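You operate a simulated robot arm through the tools that you are given. There is no shell and no other tool. Be economical: measure what you need, move in short steps, check, and stop when the job is done.

Carry out the task below with a simulated two-armed robot. There is one attempt and no reset: what you move stays moved.

## Task
Pick up the white bottle with one hand, pass it to the other hand and put it on the top of the wooden table. Fetch the green stopper and stand it on the top board of the steel shelf. The order is free. Set down upright: white bottle, green stopper.

The check looks at the end state, three seconds after you hand in, the way a careful person would. Anything else that was tipped, shoved, dropped, spilled or broken makes it a failure. Lids that push on must go on centred and level and be pressed home; caps that screw on are set level and turned clockwise until they are tight.

## Robot
Two 7-joint arms with two-finger parallel grippers on one trunk, on a base that drives. Base frame: it is fixed to the floor where the robot stands at the start and does not move with it; the origin is under the middle of the robot, x ahead of it, y to its left, z up. Units: m, rad, N and s.
The left shoulder is at the start at [0.05, 0.165, 1.255], the right one opposite. With the tool pointing down near the work surface each hand reaches from about 0.1 to 0.68 m from the robot's upright axis, wherever it stands, measured 20 degrees to its own side. Places, roughly: green stopper [2.5, -0.25, 1]; top board of the steel shelf [2.9, -1.6, 1.3]; top of the wooden table [-2, 1.1, 0.9]. Payload 3.91 kg a hand.
Tool frame (each hand has its own): the origin (TCP) lies between the finger pads and is the grasp point; the fingertips stand 0.03 m ahead of it; z points along the fingers, y is the line along which they close. Largest opening 0.11 m; finger width 0.02, thickness 0.01; the body of the gripper, 0.048 by 0.112 m, starts 0.055 m behind the TCP.
Orientation is that of the tool frame in the base frame, as a unit quaternion [x, y, z, w]. With the fingers straight down and closing along the base's y, the tool's x points along the base's -x, its y along +y and its z along -z.

## Interface
- The arms move only by the tool nudge_tool. It takes "left_targets", "right_targets" or both (then of equal length, played together; a hand with none holds still); each is a list of rows, each a list of 3 entries, a list of its own where there are three numbers: the shift along the tool's x, y, z in units of 50 mm (1.0 is 50 mm), then the turn, a rotation vector about the tool's x, y, z in units of 4 degrees (1.0 is 4 degrees), then the gripper command, from -1 (shut) to 1 (fully open), values between in proportion. In form: [[[x, y, z], [ax, ay, az], gripper], ...]. A call has 1 to 8 rows; each row shifts and turns the commanded pose from where the row before left it, along the tool's axes as they then stand. A call with a number of a shift or a turn outside -1 to 1 is refused whole. Rows are played at 5 a second. More than 0.05 m and 0.15 rad between two rows, or a gripper value outside its range, and nothing of the call is played. A pose out of reach is approached as far as the arm can. The call stops where the force on the tool passes 40 N (or 10 N more than at its start, if that is more) or the arm is blocked; 0.2 s more then pass. Each finger travels about 0.045 m/s and halts on what it meets, pressing with about 21 N; the grip force reading is that of the motor and also rises with nothing between the fingers. The clock runs only during rows and for 0.2 s after the last one: add rows that do not move to give the fingers time. The reply holds the time, the measured pose of the TCP, the force on the tool along the base axes, the opening and the grip force, in the units named above and with some noise, with the torque about the TCP (base axes, N m) and any sound that the robot's microphone picked up, and new pictures: "pictures" is both (left out), scene, wrist or none (wrist: the cameras of the hands that moved).
- Cameras (640 x 400 px; columns grow to the right, rows downward): "scene" is now at [0.1303, 0.0003, 1.4362]; the picture's right is [-0.01, -1.00, 0.00], its down [-0.53, 0.01, -0.85] and it looks along [0.85, -0.01, -0.53] (base axes); focal length 293 px, centre (320, 200). "left" rides on the left gripper at [0.072, -0.017, -0.103] in its tool frame; the picture's right is [0.23, 0.97, 0.00], its down [-0.76, 0.18, -0.62] and it looks along [-0.61, 0.14, 0.78] (tool axes); focal length 222 px, centre (320, 200). "right" rides on the right gripper at [0.072, 0.017, -0.103] in its tool frame; the picture's right is [-0.23, 0.97, 0.00], its down [-0.76, -0.18, -0.62] and it looks along [-0.61, -0.14, 0.78] (tool axes); focal length 222 px, centre (320, 200). There is no depth. A picture from a camera that has moved, and an enlarged one, comes with that camera's place and axes in the base frame and with its lens. The place of the scene camera against the robot may be out by one fixed shift of up to 0.018 m in any direction.
- slide_trunk(by): slides the trunk up (or, below 0, down) by that many m; the arms and the scene camera ride with it, the base frame stays. It gives what a move gives, with no picture.
- base_move(legs): drives the robot by 1 to 6 legs, each [ahead, left, turn to the left] in m, m and rad, along the robot's own axes; the way and the turn of a leg run together, so that a leg with both is an arc; at most 1.5 m and 3.142 rad a leg. The arms and the cameras ride along, it lands a little off, and it stops where it bumps. It gives what a move gives, and a new picture of the scene camera.
- aim_head(pan, tilt): turns the head with the scene camera to pan (to the left, within 1.396 rad either way) and tilt (down, from -0.506 to 1.204), counted from straight ahead of the robot. It gives what a move gives, and a new picture of the scene camera.
- enlarge(camera, box): a new picture of the part [left, top, right, bottom] of that camera's present view, enlarged. The clock stands still meanwhile.
- job_done(): hands the job in; it is judged then, once.

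Go step by step. Nothing tells you exact positions but the pictures and the camera data: compare them with the known pose of the tool, close in by small moves and look again before you grip or let go. The budget is 165 turns and 260 pictures, counting those below and the enlarged ones. Unless the task says otherwise, let go and move clear before handing in, and close with one line.

The tools are called as a command line: name --argument value ..., lists and objects as JSON in quotes. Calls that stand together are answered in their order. nudge_tool: Moves the arms, as the interface text tells. Its arguments: {"type":"object","properties":{"left_targets":{"type":"array","items":{"type":"array"}},"right_targets":{"type":"array","items":{"type":"array"}},"pictures":{"type":"string","enum":["both","scene","wrist","none"]}},"required":[]} The other tools are called the same way: slide_trunk (by) slides the trunk up or down; base_move (legs) drives the base; aim_head (pan, tilt) turns the head that bears the scene camera; enlarge (camera, box) takes an enlarged picture of a part of a camera's view; job_done () hands the job in.

At the start:

```text
t: 0.0
left_eef_pos: [0.4116, 0.2286, 1.2051]
left_tcp_rot: [0.0, 1.0, -0.001, -0.001]
left_contact_force: [0.7, 0.2, 0.4]
left_wrist_torque: [-0.01, 0.02, -0.02]
left_grip_width: 0.1102
left_grasp_force: 0.0
right_eef_pos: [0.3231, -0.1442, 1.2125]
right_tcp_rot: [0.0, 1.0, 0.001, -0.001]
right_contact_force: [-0.5, -0.9, -0.1]
right_wrist_torque: [0.01, -0.01, 0.0]
right_grip_width: 0.1099
right_grasp_force: 0.1
trunk travel left (down, up): [-0.475, 0.028]
robot x, y, heading: [0.0002, 0.0003, -0.001]
head pan, tilt: [-0.012, 0.555]
```

scene: 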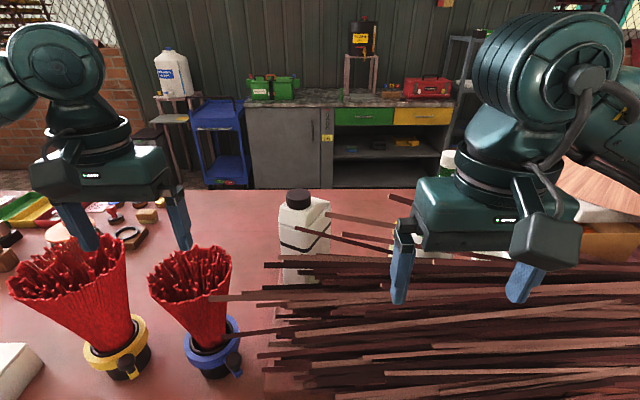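
right: 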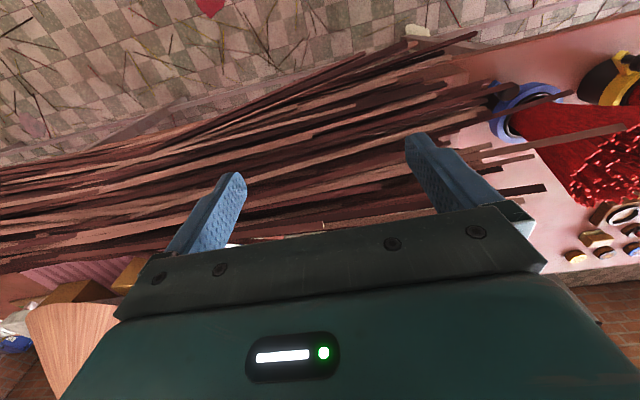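
left: 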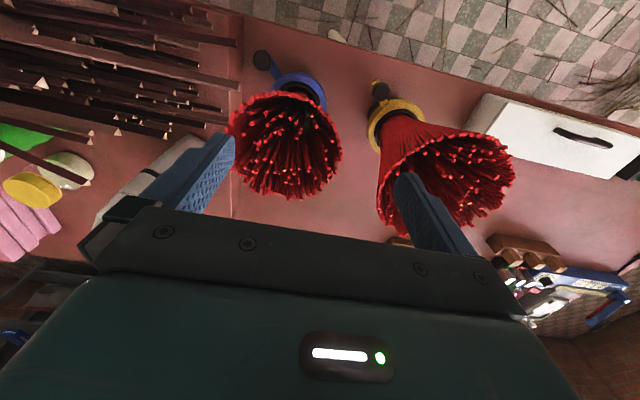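

I see a white bottle with a dark cap behind the incense sticks on the pink bench, and a white jug in the background. I'll enlarge the views before deciding which is which.

enlarge --camera "scene" --box '[220, 160, 420, 300]'

enlarge --camera "scene" --box '[120, 10, 500, 190]'

aim_head --pan -0.6 --tilt 0.4

```text
2.86 times, centred on (320, 230) of scene
camera zoom: at [0.1303, 0.0003, 1.4362], right [-0.01, -1.0, 0.0], down [-0.53, 0.01, -0.85], along [0.85, -0.01, -0.53], focal length 838 px, centre (320, 114)
```

zoom: 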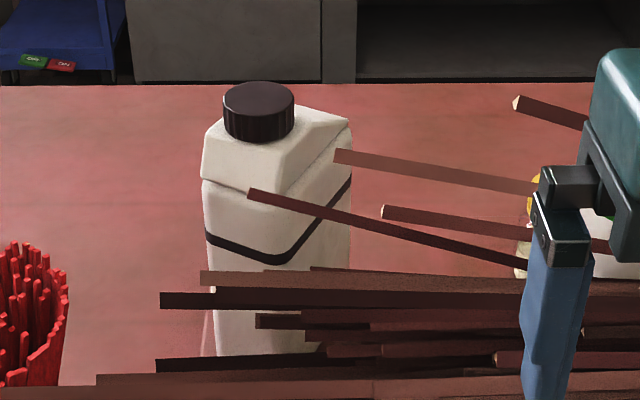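

```text
1.68 times, centred on (310, 100) of scene
camera zoom: at [0.1303, 0.0003, 1.4362], right [-0.01, -1.0, 0.0], down [-0.53, 0.01, -0.85], along [0.85, -0.01, -0.53], focal length 494 px, centre (337, 368)
```

zoom: 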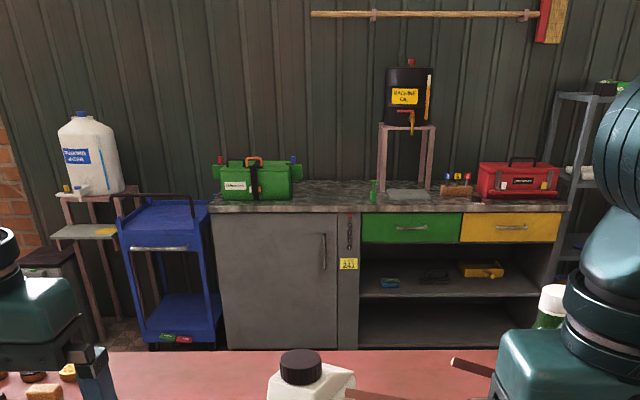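

```text
t: 1.0
left_eef_pos: [0.4114, 0.2276, 1.2067]
left_tcp_rot: [0.0, 1.0, 0.0, -0.001]
left_contact_force: [-0.3, 0.3, -0.1]
left_wrist_torque: [0.0, 0.05, 0.01]
left_grip_width: 0.11
left_grasp_force: 0.1
right_eef_pos: [0.3225, -0.1431, 1.2123]
right_tcp_rot: [0.0, 1.0, 0.0, 0.001]
right_contact_force: [0.9, -0.2, 0.4]
right_wrist_torque: [0.02, 0.0, -0.03]
right_grip_width: 0.1099
right_grasp_force: 0.0
trunk travel left (down, up): [-0.475, 0.028]
robot x, y, heading: [0.0005, 0.0012, 0.001]
head pan, tilt: [-0.6, 0.4]
camera scene: at [0.1171, -0.0509, 1.4503], right [-0.56, -0.83, 0.0], down [-0.32, 0.22, -0.92], along [0.76, -0.52, -0.39], focal length 293 px, centre (320, 200)
```

scene: 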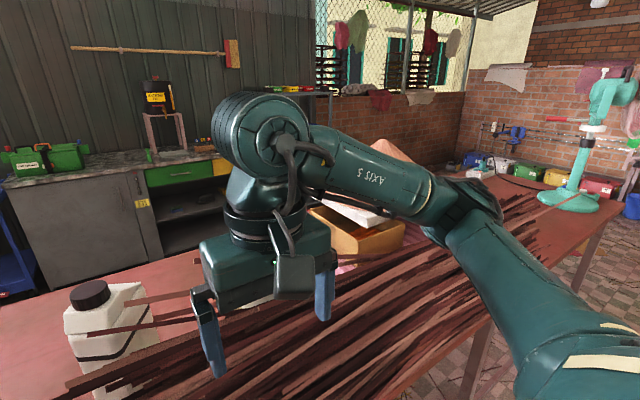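

The bottle is roughly at (0.7, 0.05), with sticks in front of it. I'll look at it from the wrist cameras to fix its place.

enlarge --camera "left" --box '[0, 80, 260, 260]'

nudge_tool --left_targets '[[[0.5, -0.5, -0.3], [0, 0, 0], 1], [[0.5, -1, 0], [0, 0, 0], 1], [[0.5, -1, 0], [0, 0, 0], 1], [[0, 0, 0], [0, 0, 0], 1]]' --right_targets '[[[0.2, -1, 0], [0, 0, 0], 1], [[0.2, -1, 0], [0, 0, 0], 1], [[0.2, -1, 0], [0, 0, 0], 1], [[0, 0, 0], [0, 0, 0], 1]]' --pictures "wrist"

aim_head --pan 0.1 --tilt 0.7

```text
2.22 times, centred on (130, 170) of left
camera zoom: at [0.341, 0.2118, 1.3093], right [-0.23, 0.97, 0.0], down [0.76, 0.18, 0.62], along [0.61, 0.14, -0.78], focal length 494 px, centre (742, 267)
```

zoom: 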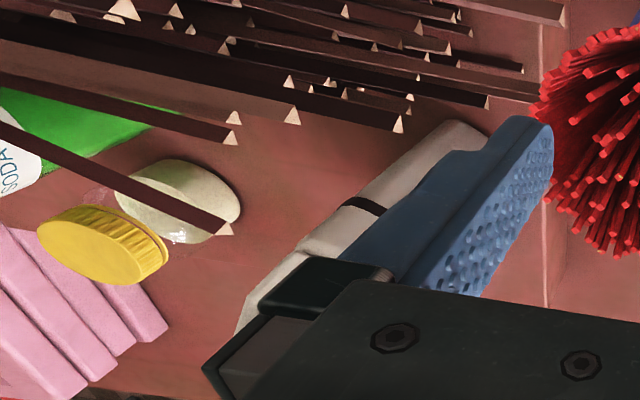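

```text
refused: row 1 steps farther than a row can; nothing moved
```

```text
t: 2.1
left_eef_pos: [0.4119, 0.2279, 1.2066]
left_tcp_rot: [0.0, 1.0, 0.0, -0.001]
left_contact_force: [0.3, 0.9, 0.5]
left_wrist_torque: [0.0, 0.01, -0.02]
left_grip_width: 0.1097
left_grasp_force: 0.1
right_eef_pos: [0.3212, -0.1438, 1.212]
right_tcp_rot: [0.0, 1.0, 0.0, 0.001]
right_contact_force: [-0.4, 0.4, 0.3]
right_wrist_torque: [0.0, 0.0, -0.02]
right_grip_width: 0.1099
right_grasp_force: 0.0
trunk travel left (down, up): [-0.475, 0.028]
robot x, y, heading: [0.003, 0.0013, -0.003]
head pan, tilt: [0.099, 0.7]
camera scene: at [0.1251, 0.0098, 1.4235], right [0.1, -1.0, 0.0], down [-0.64, -0.06, -0.77], along [0.76, 0.08, -0.64], focal length 293 px, centre (320, 200)
```

scene: 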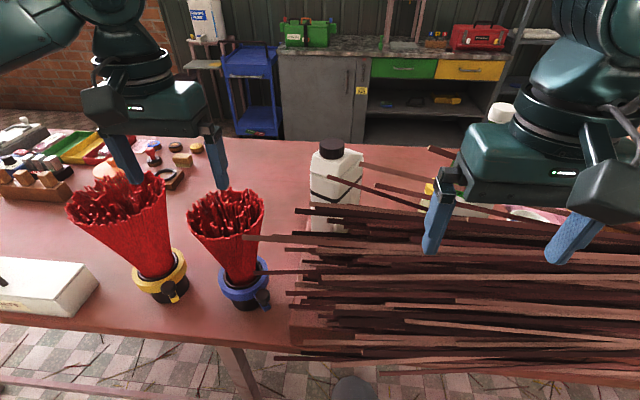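

I'll zoom in on the bottle from this head pose, and move the left hand left to clear the view.

enlarge --camera "scene" --box '[270, 120, 430, 240]'

nudge_tool --left_targets '[[[0.9, 0, 0], [0, 0, 0], 1], [[0.9, 0, 0], [0, 0, 0], 1], [[0, -0.9, 0], [0, 0, 0], 1], [[0, -0.9, 0], [0, 0, 0], 1], [[0, -0.7, 0], [0, 0, 0], 1], [[0, 0, 0], [0, 0, 0], 1]]' --right_targets '[[[0, -0.9, 0], [0, 0, 0], 1], [[0, -0.9, 0], [0, 0, 0], 1], [[0, -0.9, 0], [0, 0, 0], 1], [[0, -0.9, 0], [0, 0, 0], 1], [[0, 0, 0], [0, 0, 0], 1], [[0, 0, 0], [0, 0, 0], 1]]' --pictures "both"

```text
3.33 times, centred on (350, 180) of scene
camera zoom: at [0.1251, 0.0098, 1.4235], right [0.1, -1.0, 0.0], down [-0.64, -0.06, -0.77], along [0.76, 0.08, -0.64], focal length 977 px, centre (220, 267)
```

zoom: 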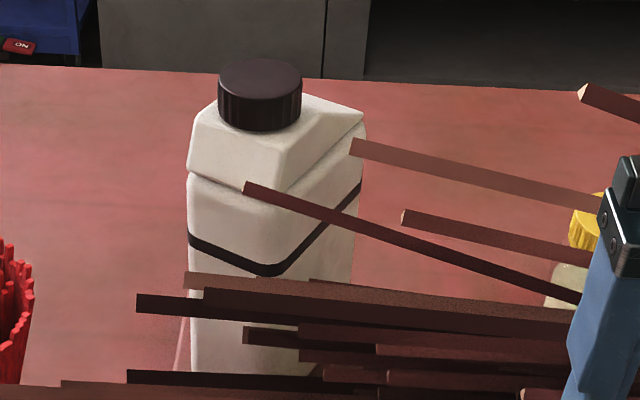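

```text
t: 3.5
left_eef_pos: [0.3234, 0.1047, 1.2054]
left_tcp_rot: [-0.001, 1.0, 0.0, 0.0]
left_contact_force: [-0.4, 0.3, -0.1]
left_wrist_torque: [-0.01, -0.04, 0.0]
left_grip_width: 0.11
left_grasp_force: 0.1
right_eef_pos: [0.3204, -0.3227, 1.2122]
right_tcp_rot: [0.0, 1.0, -0.001, 0.0]
right_contact_force: [-0.5, -0.7, 0.4]
right_wrist_torque: [-0.02, -0.05, 0.02]
right_grip_width: 0.1102
right_grasp_force: 0.0
trunk travel left (down, up): [-0.475, 0.028]
robot x, y, heading: [-0.0017, 0.0013, -0.004]
head pan, tilt: [0.099, 0.7]
camera scene: at [0.1246, 0.0102, 1.4235], right [0.1, -0.99, 0.0], down [-0.64, -0.06, -0.77], along [0.76, 0.08, -0.64], focal length 293 px, centre (320, 200)
camera right: at [0.2484, -0.3062, 1.3157], right [0.23, 0.97, 0.0], down [0.76, -0.18, 0.62], along [0.61, -0.14, -0.78], focal length 222 px, centre (320, 200)
camera left: at [0.2528, 0.0876, 1.3085], right [-0.23, 0.97, 0.0], down [0.76, 0.18, 0.62], along [0.61, 0.14, -0.78], focal length 222 px, centre (320, 200)
```

scene: 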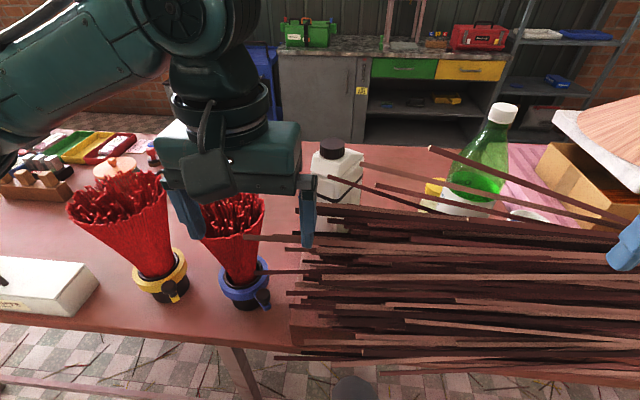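
right: 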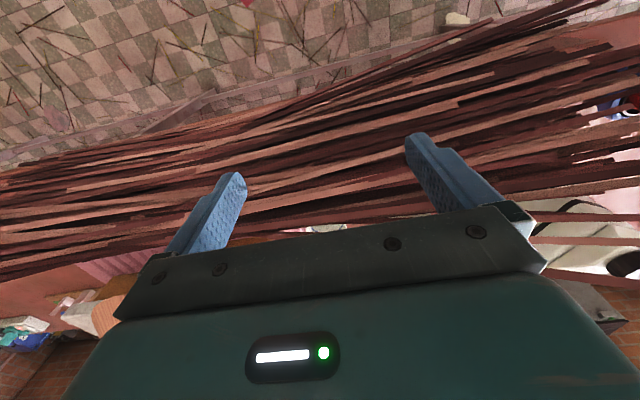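
left: 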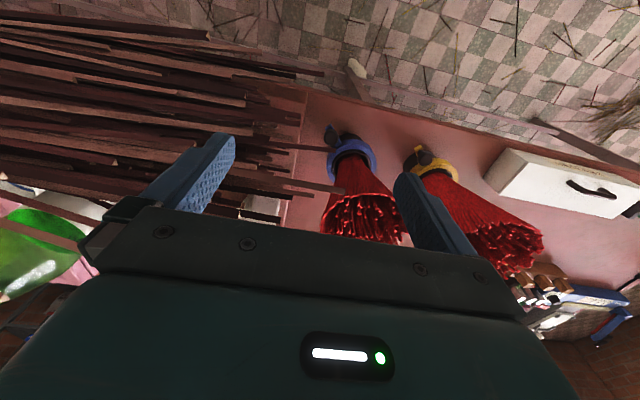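

The right wrist camera just catches the bottle at its edge. I'll turn that hand to look ahead and left to get a second bearing on it.

nudge_tool --right_targets '[[[0.2, 0, 0], [0, -0.7, -0.7], 1], [[0.2, 0, 0], [0, -0.7, -0.7], 1], [[0.2, 0, 0], [0, -0.7, -0.7], 1], [[0.2, 0, 0], [0, -0.7, -0.7], 1], [[0.2, 0, 0], [0, -0.7, -0.7], 1], [[0, 0, 0], [0, -0.7, -0.7], 1], [[0, 0, 0], [0, -0.7, -0.7], 1], [[0, 0, 0], [0, 0, 0], 1]]' --left_targets '[[[0, 0.9, 0], [0, 0, 0], 1], [[0, 0.9, 0], [0, 0, 0], 1], [[0, 0.9, 0], [0, 0, 0], 1], [[0, 0.9, 0], [0, 0, 0], 1], [[0, 0.9, 0], [0, 0, 0], 1], [[0, 0, 0], [0, 0, 0], 1], [[0, 0, 0], [0, 0, 0], 1], [[0, 0, 0], [0, 0, 0], 1]]' --pictures "both"

```text
t: 5.3
left_eef_pos: [0.323, 0.3261, 1.2055]
left_tcp_rot: [0.0, 1.0, 0.0, -0.001]
left_contact_force: [0.7, 0.3, -0.2]
left_wrist_torque: [-0.02, 0.02, -0.01]
left_grip_width: 0.1101
left_grasp_force: 0.1
right_eef_pos: [0.2726, -0.33, 1.2071]
right_tcp_rot: [-0.17, 0.971, 0.0, 0.17]
right_contact_force: [0.3, -0.1, 1.0]
right_wrist_torque: [-0.02, -0.04, 0.0]
right_grip_width: 0.11
right_grasp_force: 0.0
trunk travel left (down, up): [-0.475, 0.028]
robot x, y, heading: [-0.0, -0.0011, -0.002]
head pan, tilt: [0.099, 0.7]
camera scene: at [0.1255, 0.0097, 1.4234], right [0.1, -1.0, 0.0], down [-0.64, -0.06, -0.76], along [0.76, 0.08, -0.64], focal length 293 px, centre (320, 200)
camera right: at [0.1701, -0.3439, 1.2805], right [-0.12, 0.99, 0.02], down [0.53, 0.05, 0.85], along [0.84, 0.11, -0.53], focal length 222 px, centre (320, 200)
camera left: at [0.2524, 0.3101, 1.3091], right [-0.23, 0.97, 0.0], down [0.76, 0.18, 0.62], along [0.61, 0.14, -0.78], focal length 222 px, centre (320, 200)
```

scene: 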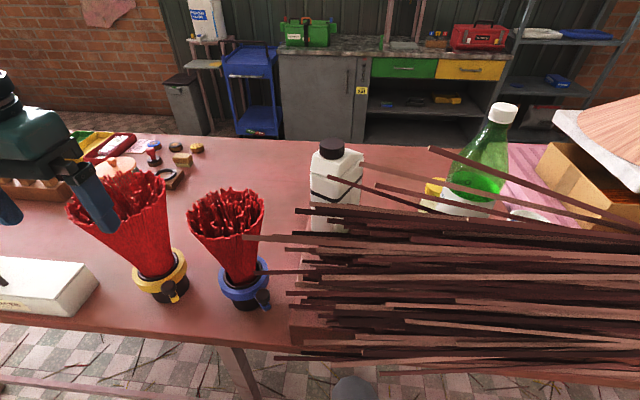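
right: 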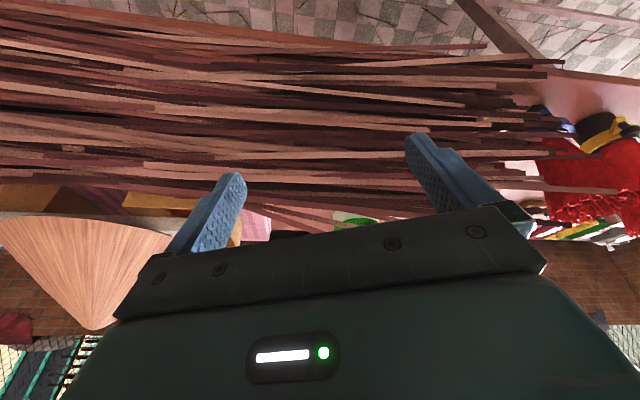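
left: 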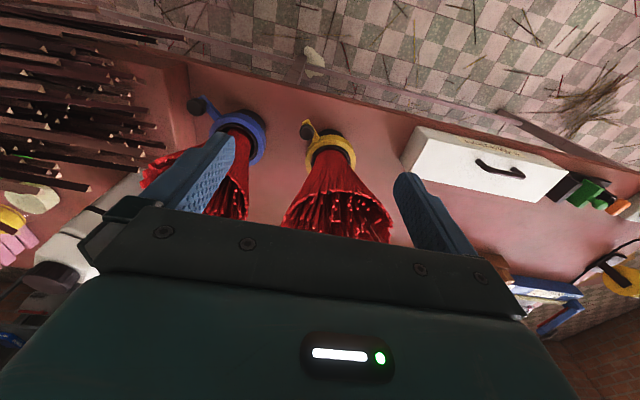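

Now the left wrist camera sees the bottle and its cap. I'll zoom there to triangulate.

enlarge --camera "left" --box '[0, 160, 160, 290]'

enlarge --camera "scene" --box '[290, 120, 390, 240]'

```text
3.08 times, centred on (80, 225) of left
camera zoom: at [0.2524, 0.3101, 1.3091], right [-0.23, 0.97, 0.0], down [0.76, 0.18, 0.62], along [0.61, 0.14, -0.78], focal length 684 px, centre (1058, 123)
```

zoom: 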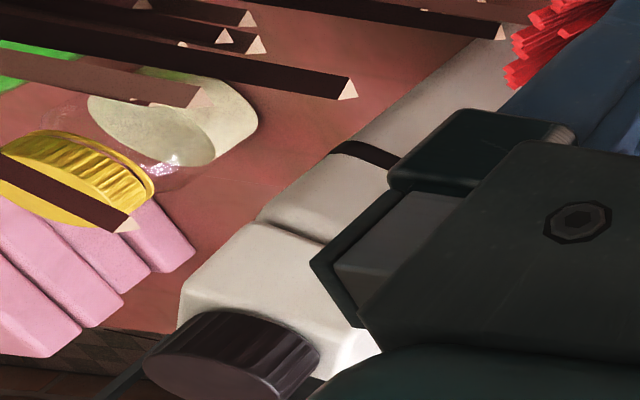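

```text
3.33 times, centred on (340, 180) of scene
camera zoom: at [0.1255, 0.0097, 1.4234], right [0.1, -1.0, 0.0], down [-0.64, -0.06, -0.76], along [0.76, 0.08, -0.64], focal length 977 px, centre (253, 267)
```

zoom: 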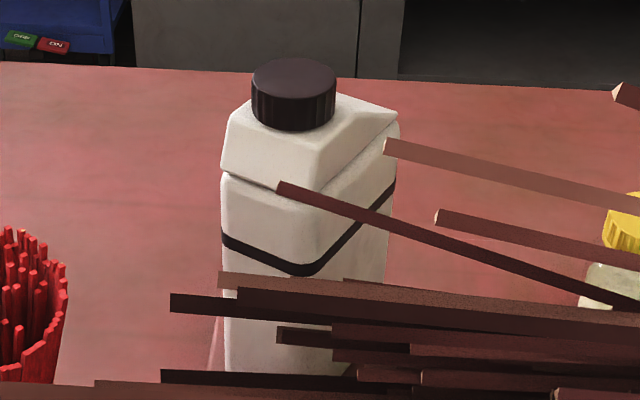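

The cap is near (0.58, 0.03, 1.15), and the body is about 0.06 x 0.105, turned about -29°. I'll turn the left wrist toward it to see the bottle and the stray sticks clearly.

nudge_tool --left_targets '[[[0, 0, 0], [0, -0.5, 0.85], 1], [[0, 0, 0], [0, -0.5, 0.85], 1], [[0, 0, 0], [0, -0.5, 0.85], 1], [[0, 0, 0], [0, -0.5, 0.85], 1], [[0, 0, 0], [0, -0.5, 0.85], 1], [[0, 0, 0], [0, -0.5, 0.85], 1], [[0, 0, 0], [0, -0.5, 0.85], 1], [[0, 0, 0], [0, -0.5, 0.85], 1]]' --pictures "wrist"

```text
t: 7.1
left_eef_pos: [0.3228, 0.3274, 1.206]
left_tcp_rot: [0.234, 0.962, 0.0, 0.138]
left_contact_force: [0.6, 0.3, -0.4]
left_wrist_torque: [0.02, -0.01, -0.01]
left_grip_width: 0.1101
left_grasp_force: 0.1
right_eef_pos: [0.272, -0.3296, 1.2077]
right_tcp_rot: [-0.17, 0.971, 0.0, 0.169]
right_contact_force: [0.0, 0.3, 0.4]
right_wrist_torque: [-0.01, 0.0, -0.03]
right_grip_width: 0.11
right_grasp_force: 0.0
trunk travel left (down, up): [-0.475, 0.028]
robot x, y, heading: [-0.0013, -0.0018, -0.006]
head pan, tilt: [0.099, 0.7]
camera left: at [0.2268, 0.3528, 1.2851], right [0.25, 0.97, 0.0], down [0.56, -0.15, 0.81], along [0.79, -0.2, -0.58], focal length 222 px, centre (320, 200)
```

left: 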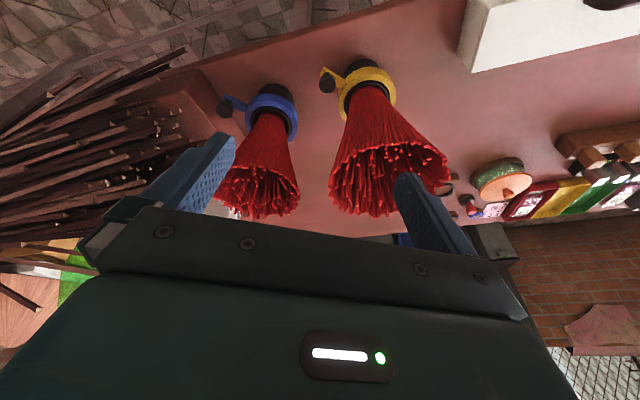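

The gripper hides the bottle now; I'll raise the left hand so the camera looks down over it.

nudge_tool --left_targets '[[[-0.22, 0, -0.8], [0, 0, 0.5], 1], [[-0.22, 0, -0.8], [0, 0, 0.5], 1], [[-0.22, 0, -0.8], [0, 0, 0.5], 1], [[-0.22, 0, -0.8], [0, 0, 0.5], 1], [[-0.22, 0, -0.8], [0, 0, 0.5], 1], [[-0.22, 0, -0.8], [0, 0, 0.5], 1], [[0, 0, 0], [0, 0, 0], 1]]' --pictures "wrist"

enlarge --camera "left" --box '[190, 50, 430, 220]'

```text
t: 8.7
left_eef_pos: [0.312, 0.309, 1.4558]
left_tcp_rot: [0.334, 0.933, 0.014, 0.136]
left_contact_force: [0.0, -0.3, -0.6]
left_wrist_torque: [0.0, 0.05, 0.02]
left_grip_width: 0.1101
left_grasp_force: 0.1
right_eef_pos: [0.2739, -0.3293, 1.2079]
right_tcp_rot: [-0.17, 0.971, 0.001, 0.169]
right_contact_force: [0.3, 0.1, 0.5]
right_wrist_torque: [-0.03, 0.04, 0.02]
right_grip_width: 0.1099
right_grasp_force: 0.0
trunk travel left (down, up): [-0.475, 0.028]
robot x, y, heading: [-0.0034, 0.0036, 0.001]
head pan, tilt: [0.099, 0.7]
camera left: at [0.2219, 0.3488, 1.5351], right [0.43, 0.9, 0.06], down [0.51, -0.3, 0.81], along [0.74, -0.32, -0.59], focal length 222 px, centre (320, 200)
```

left: 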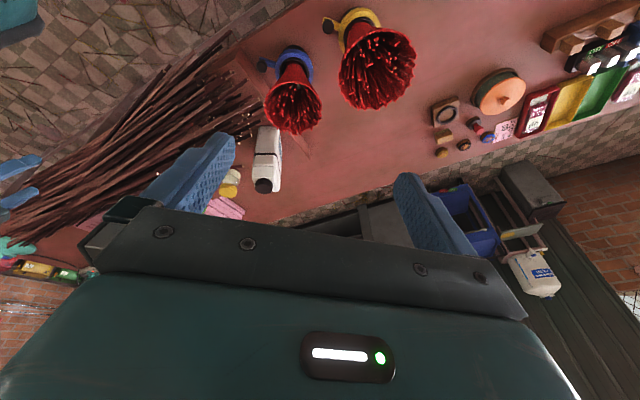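

```text
2.35 times, centred on (310, 135) of left
camera zoom: at [0.2219, 0.3488, 1.5351], right [0.43, 0.9, 0.06], down [0.51, -0.3, 0.81], along [0.74, -0.32, -0.59], focal length 523 px, centre (344, 353)
```

zoom: 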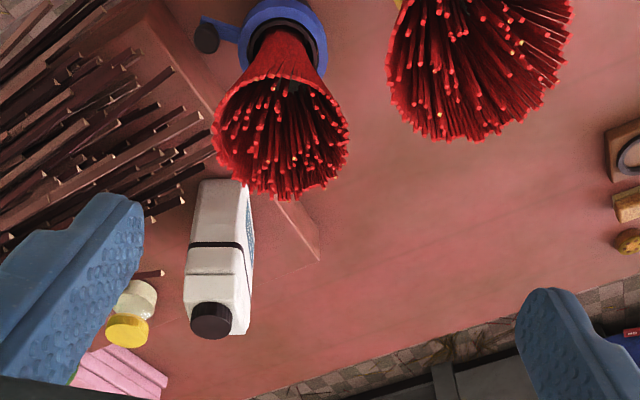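

This view shows the bottle well. Its base seems higher than 0.86, so I'll zoom in to see what it stands on.

enlarge --camera "left" --box '[240, 110, 340, 180]'

enlarge --camera "scene" --box '[270, 190, 350, 240]'

```text
5.71 times, centred on (290, 145) of left
camera zoom: at [0.2219, 0.3488, 1.5351], right [0.43, 0.9, 0.06], down [0.51, -0.3, 0.81], along [0.74, -0.32, -0.59], focal length 1269 px, centre (491, 514)
```

zoom: 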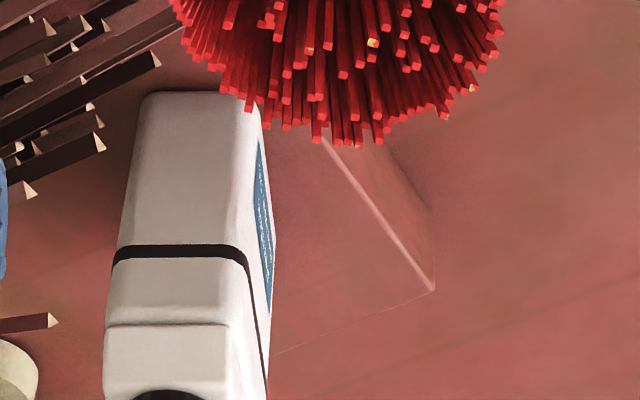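

```text
8.00 times, centred on (310, 215) of scene
camera zoom: at [0.1255, 0.0105, 1.4234], right [0.1, -0.99, 0.0], down [-0.64, -0.06, -0.76], along [0.76, 0.08, -0.64], focal length 2346 px, centre (400, 80)
```

zoom: 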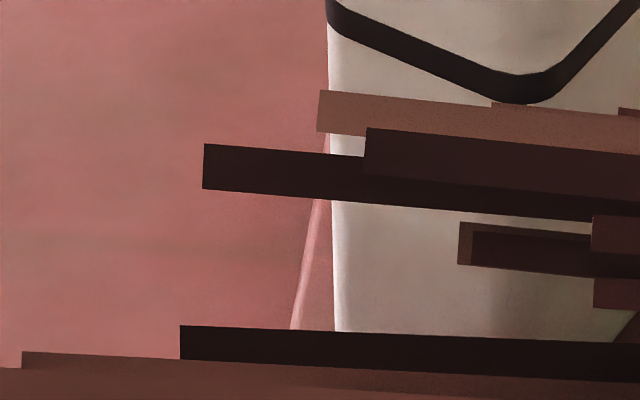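

The bottle stands on a raised pink riser (base about 0.93, cap top 1.154), with centre about (0.60, 0.03) and its short axis at about 63°. I'll bring the left hand tool-down with a -27° yaw and approach above it.

nudge_tool --left_targets '[[[0, 0, 0], [0.217, 0.617, -0.515], 1], [[0, 0, 0], [0.217, 0.617, -0.515], 1], [[0, 0, 0], [0.217, 0.617, -0.515], 1], [[0, 0, 0], [0.217, 0.617, -0.515], 1], [[0, 0, 0], [0.217, 0.617, -0.515], 1], [[0, 0, 0], [0.217, 0.617, -0.515], 1], [[-0.8, 0, 0.5], [0, 0, 0], 1], [[-0.8, 0, 0.5], [0, 0, 0], 1]]' --pictures "wrist"

```text
t: 10.5
left_eef_pos: [0.406, 0.2544, 1.3887]
left_tcp_rot: [0.232, 0.973, -0.001, 0.001]
left_contact_force: [0.5, 0.4, 0.0]
left_wrist_torque: [0.02, 0.02, -0.02]
left_grip_width: 0.11
left_grasp_force: 0.0
left hand out of reach, approached as far as the arm can: row 2, 3, 4, 5, 6
right_eef_pos: [0.2734, -0.3297, 1.2082]
right_tcp_rot: [-0.171, 0.971, 0.001, 0.169]
right_contact_force: [-0.1, 0.5, -0.3]
right_wrist_torque: [0.0, 0.03, 0.01]
right_grip_width: 0.1103
right_grasp_force: 0.1
trunk travel left (down, up): [-0.475, 0.028]
robot x, y, heading: [-0.0012, -0.0041, -0.0]
head pan, tilt: [0.099, 0.7]
camera left: at [0.3355, 0.2725, 1.4914], right [0.24, 0.97, 0.0], down [0.76, -0.18, 0.62], along [0.61, -0.15, -0.78], focal length 222 px, centre (320, 200)
```

left: 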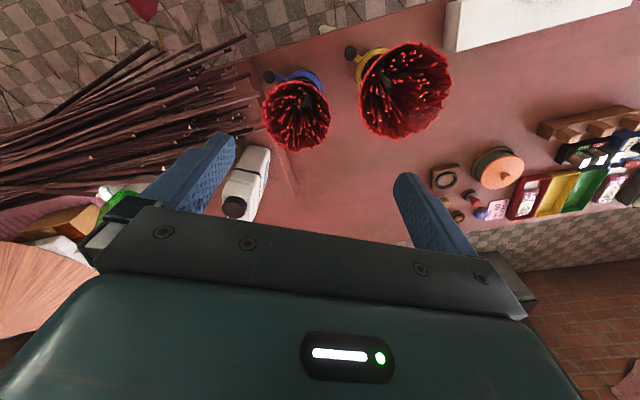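

nudge_tool --left_targets '[[[-0.79, -0.33, 0.42], [0, 0, 0], 1], [[-0.79, -0.33, 0.42], [0, 0, 0], 1], [[-0.79, -0.33, 0.42], [0, 0, 0], 1], [[-0.79, -0.33, 0.42], [0, 0, 0], 1], [[-0.79, -0.33, 0.42], [0, 0, 0], 1], [[-0.79, -0.33, 0.42], [0, 0, 0], 1], [[-0.79, -0.33, 0.42], [0, 0, 0], 1], [[0, 0, 0], [0, 0, 0], 1]]' --pictures "both"

```text
t: 12.3
left_eef_pos: [0.6003, 0.0311, 1.239]
left_tcp_rot: [0.232, 0.973, 0.0, 0.0]
left_contact_force: [0.0, 0.9, 0.2]
left_wrist_torque: [-0.03, -0.01, 0.02]
left_grip_width: 0.1099
left_grasp_force: 0.1
right_eef_pos: [0.273, -0.3273, 1.2089]
right_tcp_rot: [-0.169, 0.971, 0.0, 0.169]
right_contact_force: [0.5, 0.2, 0.0]
right_wrist_torque: [-0.03, 0.06, -0.03]
right_grip_width: 0.1101
right_grasp_force: 0.1
trunk travel left (down, up): [-0.475, 0.028]
robot x, y, heading: [-0.0015, 0.0009, 0.002]
head pan, tilt: [0.099, 0.7]
camera scene: at [0.1255, 0.0118, 1.4234], right [0.1, -0.99, 0.0], down [-0.64, -0.07, -0.76], along [0.76, 0.08, -0.64], focal length 293 px, centre (320, 200)
camera left: at [0.5287, 0.0495, 1.3422], right [0.24, 0.97, 0.0], down [0.76, -0.18, 0.62], along [0.61, -0.15, -0.78], focal length 222 px, centre (320, 200)
```

scene: 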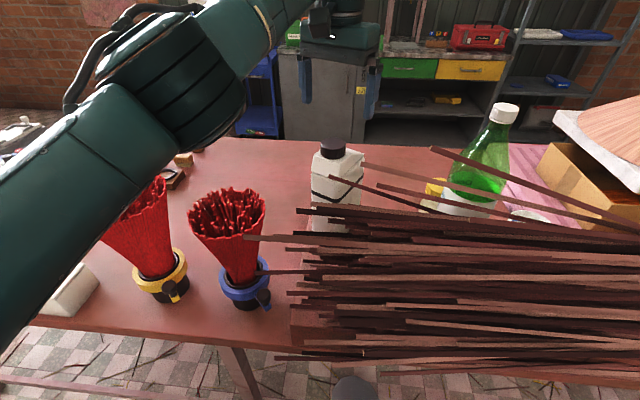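
left: 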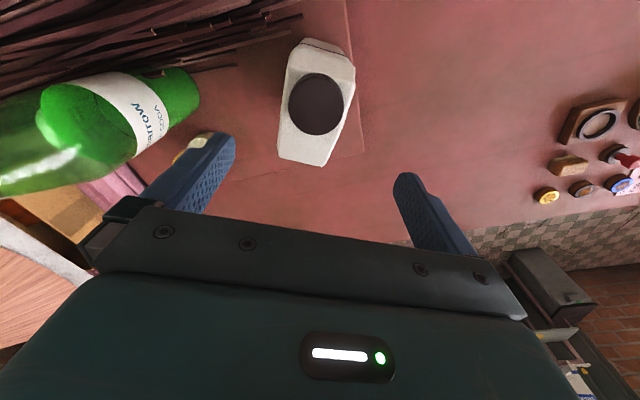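

The bottle is between the fingers in the wrist view. I'll zoom in to align yaw and position.

enlarge --camera "left" --box '[230, 20, 410, 180]'

```text
2.50 times, centred on (320, 100) of left
camera zoom: at [0.5287, 0.0495, 1.3422], right [0.24, 0.97, 0.0], down [0.76, -0.18, 0.62], along [0.61, -0.15, -0.78], focal length 555 px, centre (320, 450)
```

zoom: 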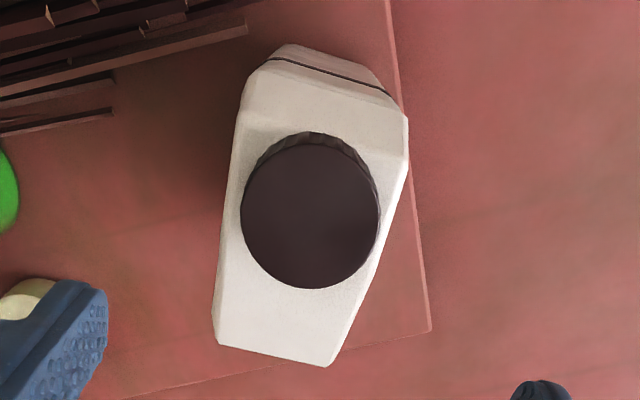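

Yaw fits; the body's centre is about (0.602, 0.020). I'll shift 9 mm to the right and descend to a TCP height of about 1.11 in steps.

nudge_tool --left_targets '[[[-0.128, -0.178, 0], [0, 0, 0], 1], [[0, 0, 0.6], [0, 0, 0], 1], [[0, 0, 0.6], [0, 0, 0], 1], [[0, 0, 0.6], [0, 0, 0], 1], [[0, 0, 0.4], [0, 0, 0], 1], [[0, 0, 0], [0, 0, 0], 1]]' --pictures "both"

```text
t: 13.7
left_eef_pos: [0.5972, 0.0234, 1.1273]
left_tcp_rot: [0.233, 0.972, 0.0, 0.001]
left_contact_force: [0.3, -0.1, 0.9]
left_wrist_torque: [0.0, -0.03, 0.04]
left_grip_width: 0.1099
left_grasp_force: 0.0
left hand out of reach, approached as far as the arm can: row 1
right_eef_pos: [0.2732, -0.3291, 1.2074]
right_tcp_rot: [-0.169, 0.971, 0.001, 0.17]
right_contact_force: [-0.7, 0.3, 0.1]
right_wrist_torque: [0.03, -0.03, 0.0]
right_grip_width: 0.1101
right_grasp_force: 0.1
trunk travel left (down, up): [-0.475, 0.028]
robot x, y, heading: [0.0033, -0.0031, 0.001]
head pan, tilt: [0.099, 0.7]
camera scene: at [0.1251, 0.0099, 1.4235], right [0.1, -1.0, 0.0], down [-0.64, -0.06, -0.76], along [0.76, 0.08, -0.64], focal length 293 px, centre (320, 200)
camera left: at [0.5258, 0.0412, 1.2307], right [0.24, 0.97, 0.0], down [0.76, -0.19, 0.62], along [0.61, -0.15, -0.78], focal length 222 px, centre (320, 200)
```

scene: 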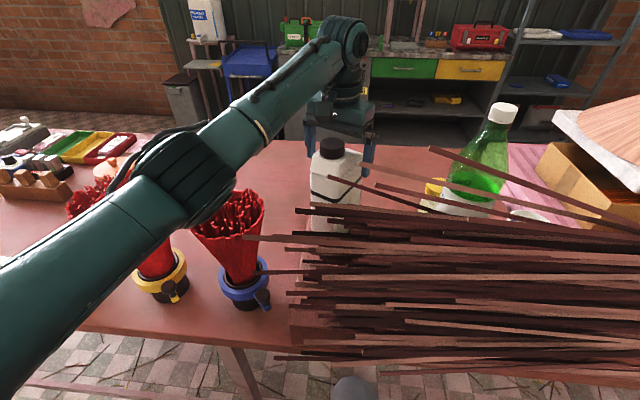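
left: 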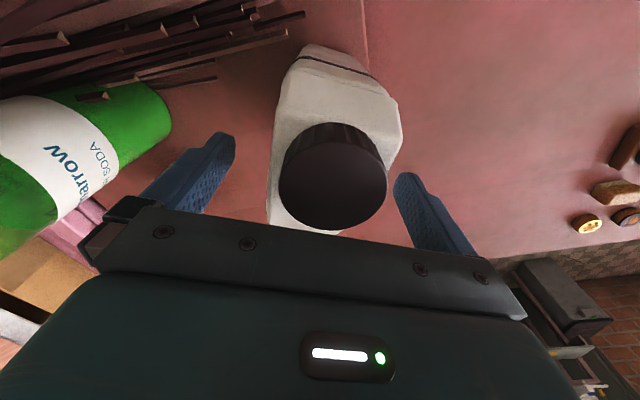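

Centred within a couple of millimetres. I'll lower 20 mm and close.

nudge_tool --left_targets '[[[0, 0, 0.4], [0, 0, 0], 1], [[0, 0, 0], [0, 0, 0], 0.3], [[0, 0, 0], [0, 0, 0], -1], [[0, 0, 0], [0, 0, 0], -1], [[0, 0, 0], [0, 0, 0], -1], [[0, 0, 0], [0, 0, 0], -1], [[0, 0, 0], [0, 0, 0], -1]]' --pictures "both"

```text
t: 15.3
left_eef_pos: [0.5966, 0.0211, 1.1094]
left_tcp_rot: [0.232, 0.973, 0.0, 0.0]
left_contact_force: [1.2, 1.5, 2.1]
left_wrist_torque: [0.07, -0.15, -0.06]
left_grip_width: 0.0661
left_grasp_force: 21.4
right_eef_pos: [0.2729, -0.3293, 1.2079]
right_tcp_rot: [-0.169, 0.971, 0.0, 0.169]
right_contact_force: [0.2, -0.1, -0.1]
right_wrist_torque: [-0.01, 0.03, 0.01]
right_grip_width: 0.1101
right_grasp_force: 0.0
trunk travel left (down, up): [-0.475, 0.028]
robot x, y, heading: [-0.0025, 0.0035, 0.003]
head pan, tilt: [0.099, 0.7]
camera scene: at [0.1251, 0.01, 1.4235], right [0.1, -1.0, 0.0], down [-0.64, -0.06, -0.76], along [0.76, 0.08, -0.64], focal length 293 px, centre (320, 200)
camera left: at [0.5252, 0.0403, 1.2119], right [0.24, 0.97, 0.0], down [0.76, -0.19, 0.62], along [0.61, -0.15, -0.78], focal length 222 px, centre (320, 200)
```

scene: 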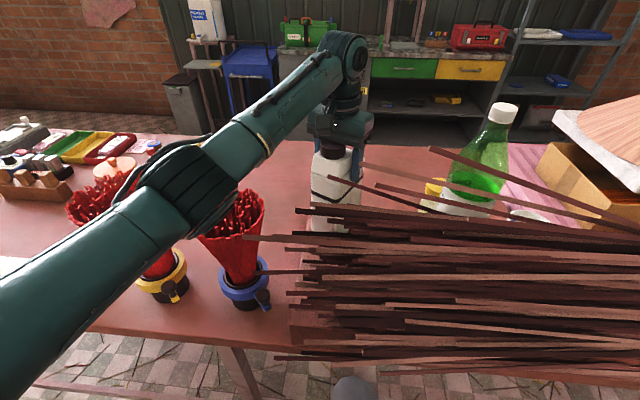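
left: 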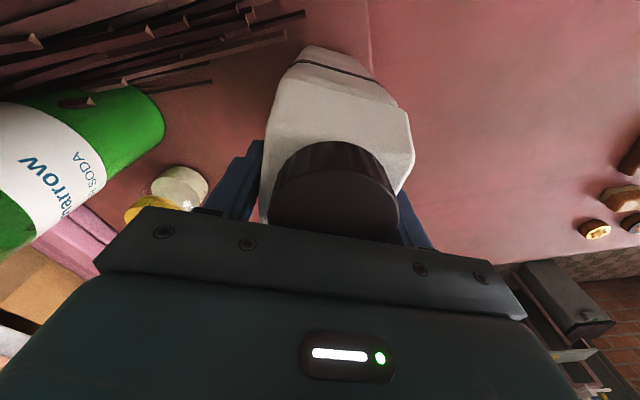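

Gripped at 66 mm. I'll lift straight up in modest steps.

nudge_tool --left_targets '[[[0, 0, -0.2], [0, 0, 0], -1], [[0, 0, -0.5], [0, 0, 0], -1], [[0, 0, -0.6], [0, 0, 0], -1], [[0, 0, -0.6], [0, 0, 0], -1], [[0, 0, -0.6], [0, 0, 0], -1], [[0, 0, -0.6], [0, 0, 0], -1], [[0, 0, -0.6], [0, 0, 0], -1]]' --pictures "both"

```text
t: 16.9
left_eef_pos: [0.5837, 0.0249, 1.282]
left_tcp_rot: [0.232, 0.973, 0.0, 0.0]
left_contact_force: [-0.4, -0.2, -4.0]
left_wrist_torque: [0.03, 0.02, 0.03]
left_grip_width: 0.0659
left_grasp_force: 21.0
left hand out of reach, approached as far as the arm can: row 6, 7
right_eef_pos: [0.2736, -0.3295, 1.2068]
right_tcp_rot: [-0.17, 0.971, 0.001, 0.169]
right_contact_force: [-0.3, -0.5, 0.8]
right_wrist_torque: [0.02, 0.01, -0.02]
right_grip_width: 0.1099
right_grasp_force: 0.0
trunk travel left (down, up): [-0.475, 0.028]
robot x, y, heading: [0.0018, -0.0005, -0.003]
head pan, tilt: [0.099, 0.7]
camera scene: at [0.1254, 0.0094, 1.4234], right [0.1, -1.0, 0.0], down [-0.64, -0.06, -0.76], along [0.76, 0.08, -0.64], focal length 293 px, centre (320, 200)
camera left: at [0.5132, 0.0434, 1.3855], right [0.24, 0.97, 0.0], down [0.76, -0.19, 0.62], along [0.61, -0.15, -0.78], focal length 222 px, centre (320, 200)
```

scene: 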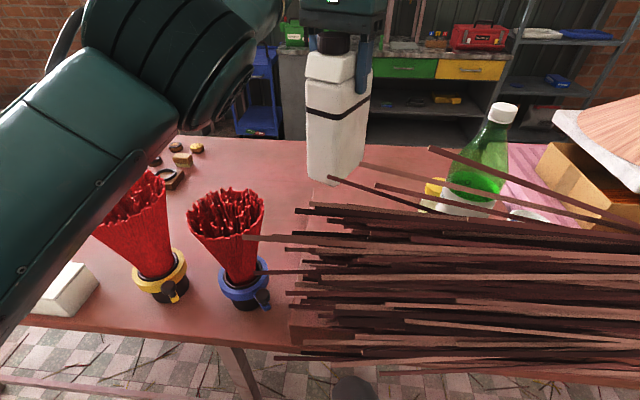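
left: 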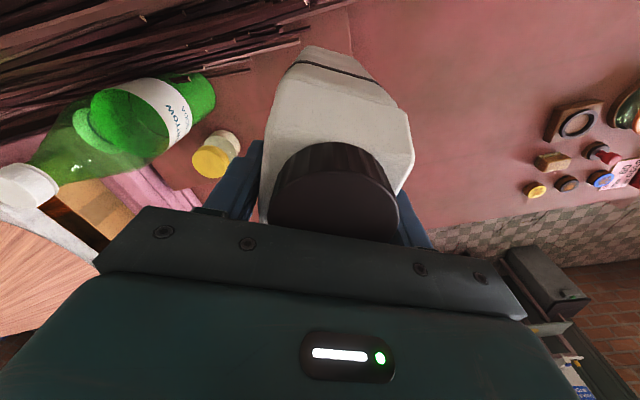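

The bottle is up with a firm grip. Next I'll rise, pull back, and move slightly left, clear of the stick tips and the incense.

nudge_tool --left_targets '[[[0.27, 0.087, -0.44], [0, 0, 0], -1], [[0.27, 0.087, -0.44], [0, 0, 0], -1], [[0.27, 0.087, -0.44], [0, 0, 0], -1], [[0.27, 0.087, -0.44], [0, 0, 0], -1], [[0.27, 0.087, -0.44], [0, 0, 0], -1], [[0.27, 0.087, -0.44], [0, 0, 0], -1], [[0.27, 0.087, -0.2], [0, 0, 0], -1], [[0.27, 0.087, -0.2], [0, 0, 0], -1]]' --pictures "scene"

```text
t: 18.7
left_eef_pos: [0.5008, 0.1066, 1.4362]
left_tcp_rot: [0.233, 0.973, 0.0, 0.0]
left_contact_force: [-0.5, 0.1, -4.4]
left_wrist_torque: [0.02, 0.01, 0.02]
left_grip_width: 0.0657
left_grasp_force: 20.8
right_eef_pos: [0.2719, -0.3287, 1.2092]
right_tcp_rot: [-0.17, 0.971, -0.001, 0.169]
right_contact_force: [-1.0, -0.4, -0.6]
right_wrist_torque: [0.0, -0.03, 0.0]
right_grip_width: 0.1099
right_grasp_force: 0.0
trunk travel left (down, up): [-0.475, 0.028]
robot x, y, heading: [0.0037, 0.0008, -0.003]
head pan, tilt: [0.099, 0.7]
camera scene: at [0.1247, 0.0103, 1.4235], right [0.1, -1.0, 0.0], down [-0.64, -0.06, -0.77], along [0.76, 0.08, -0.64], focal length 293 px, centre (320, 200)
```

scene: 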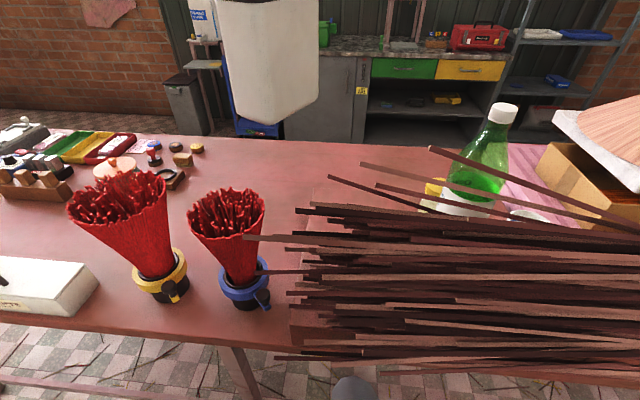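

The bottle is clear of everything. I'll back away from the bench a bit.

base_move --legs '[[-0.5, 0, 0]]'

aim_head --pan 1.39 --tilt 0.4

aim_head --pan -1.39 --tilt 0.4

```text
t: 21.6
left_eef_pos: [0.0031, 0.1024, 1.4363]
left_tcp_rot: [0.241, 0.971, 0.0, 0.001]
left_contact_force: [-1.3, -0.3, -3.7]
left_wrist_torque: [0.0, -0.01, 0.0]
left_grip_width: 0.0657
left_grasp_force: 20.9
right_eef_pos: [-0.2315, -0.3298, 1.2083]
right_tcp_rot: [-0.162, 0.972, -0.002, 0.17]
right_contact_force: [-0.5, 0.1, -0.7]
right_wrist_torque: [-0.04, -0.03, 0.0]
right_grip_width: 0.1101
right_grasp_force: 0.0
trunk travel left (down, up): [-0.475, 0.028]
robot x, y, heading: [-0.4995, 0.0089, -0.014]
head pan, tilt: [0.099, 0.7]
camera scene: at [-0.3746, 0.012, 1.4234], right [0.08, -1.0, 0.0], down [-0.64, -0.05, -0.76], along [0.76, 0.06, -0.64], focal length 293 px, centre (320, 200)
```

scene: 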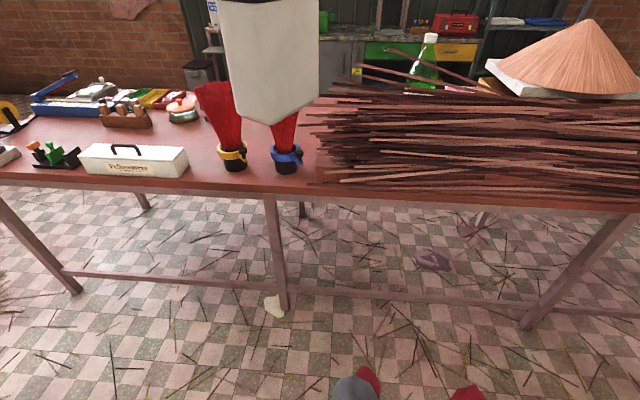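

```text
t: 23.1
left_eef_pos: [0.0049, 0.103, 1.436]
left_tcp_rot: [0.24, 0.971, -0.001, 0.0]
left_contact_force: [0.2, 0.1, -5.2]
left_wrist_torque: [0.0, 0.0, 0.04]
left_grip_width: 0.0658
left_grasp_force: 21.2
right_eef_pos: [-0.2303, -0.3294, 1.2069]
right_tcp_rot: [-0.161, 0.972, -0.001, 0.169]
right_contact_force: [-0.1, -0.8, -0.4]
right_wrist_torque: [0.02, -0.01, -0.02]
right_grip_width: 0.11
right_grasp_force: 0.0
trunk travel left (down, up): [-0.475, 0.028]
robot x, y, heading: [-0.4977, 0.0041, -0.013]
head pan, tilt: [1.389, 0.4]
camera scene: at [-0.4407, 0.0956, 1.4503], right [0.98, -0.2, 0.0], down [-0.08, -0.38, -0.92], along [0.18, 0.9, -0.39], focal length 293 px, centre (320, 200)
```

scene: 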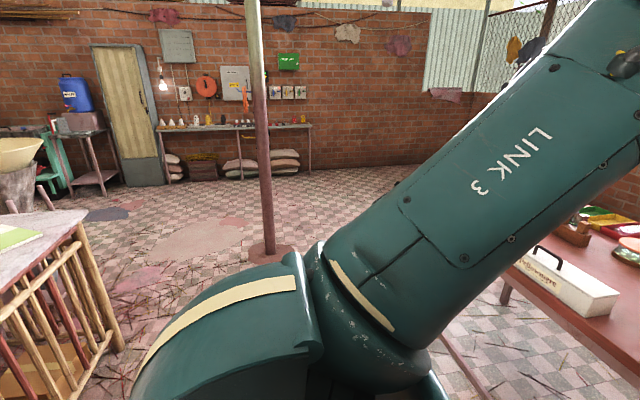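

```text
t: 25.5
left_eef_pos: [0.0031, 0.1028, 1.4364]
left_tcp_rot: [0.241, 0.971, -0.001, 0.001]
left_contact_force: [0.1, -0.7, -3.6]
left_wrist_torque: [0.01, 0.03, 0.0]
left_grip_width: 0.0657
left_grasp_force: 21.5
right_eef_pos: [-0.2318, -0.3291, 1.2075]
right_tcp_rot: [-0.162, 0.972, -0.001, 0.17]
right_contact_force: [0.1, -0.6, -1.0]
right_wrist_torque: [-0.01, -0.01, 0.04]
right_grip_width: 0.11
right_grasp_force: 0.0
trunk travel left (down, up): [-0.475, 0.028]
robot x, y, heading: [-0.4965, 0.0079, -0.016]
head pan, tilt: [-1.389, 0.4]
camera scene: at [-0.4435, -0.0865, 1.4503], right [-0.99, -0.17, 0.0], down [-0.06, 0.38, -0.92], along [0.15, -0.91, -0.39], focal length 293 px, centre (320, 200)
```

scene: 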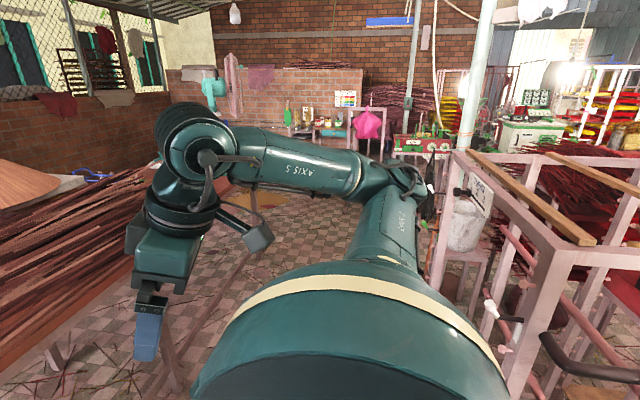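

There is a table at the back left, which fits the stated place. I'll turn toward it with the head straight.

aim_head --pan 0.0 --tilt 0.4

base_move --legs '[[0, 0, 2.5]]'

```text
t: 27.0
left_eef_pos: [0.0034, 0.1018, 1.4361]
left_tcp_rot: [0.24, 0.971, 0.0, 0.001]
left_contact_force: [0.7, -0.2, -3.8]
left_wrist_torque: [0.0, 0.01, -0.02]
left_grip_width: 0.0657
left_grasp_force: 20.9
right_eef_pos: [-0.2311, -0.329, 1.2086]
right_tcp_rot: [-0.161, 0.972, -0.002, 0.17]
right_contact_force: [-0.5, 0.4, -1.0]
right_wrist_torque: [0.03, 0.01, -0.01]
right_grip_width: 0.1099
right_grasp_force: 0.0
trunk travel left (down, up): [-0.475, 0.028]
robot x, y, heading: [-0.4993, 0.0051, -0.014]
head pan, tilt: [0.0, 0.4]
camera scene: at [-0.3662, 0.0033, 1.4503], right [-0.02, -1.0, 0.0], down [-0.39, 0.01, -0.92], along [0.92, -0.01, -0.39], focal length 293 px, centre (320, 200)
```

scene: 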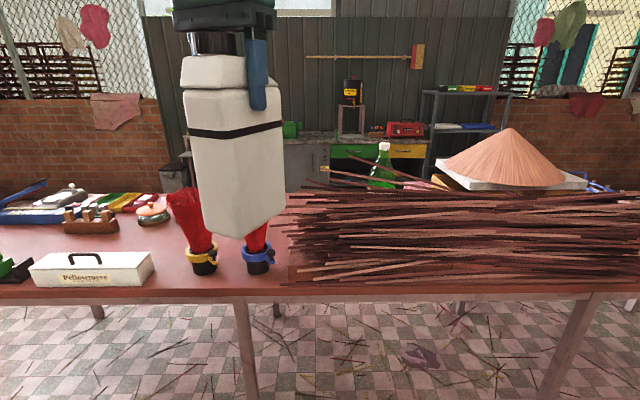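

```text
t: 33.4
left_eef_pos: [-0.9696, 0.2105, 1.4357]
left_tcp_rot: [0.854, -0.52, -0.001, -0.001]
left_contact_force: [-0.4, 0.6, -4.2]
left_wrist_torque: [0.03, -0.01, -0.01]
left_grip_width: 0.0656
left_grasp_force: 20.9
right_eef_pos: [-0.5293, 0.4307, 1.2081]
right_tcp_rot: [0.976, -0.137, -0.161, -0.052]
right_contact_force: [0.2, -1.0, -0.9]
right_wrist_torque: [0.0, 0.01, 0.01]
right_grip_width: 0.11
right_grasp_force: 0.1
trunk travel left (down, up): [-0.475, 0.028]
robot x, y, heading: [-0.4999, 0.006, 2.52]
head pan, tilt: [0.0, 0.4]
camera scene: at [-0.5878, 0.0766, 1.4503], right [0.58, 0.81, 0.0], down [0.32, -0.23, -0.92], along [-0.75, 0.54, -0.39], focal length 293 px, centre (320, 200)
```

scene: 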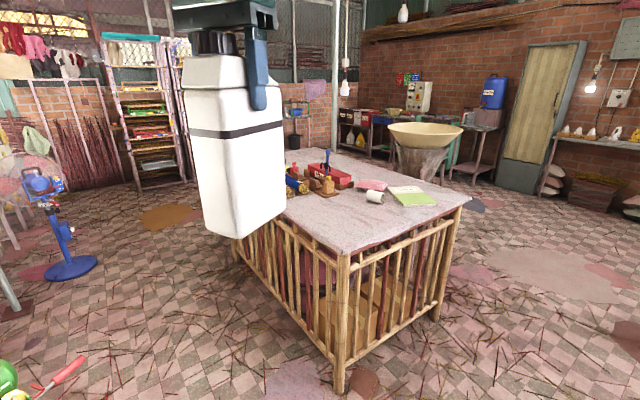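

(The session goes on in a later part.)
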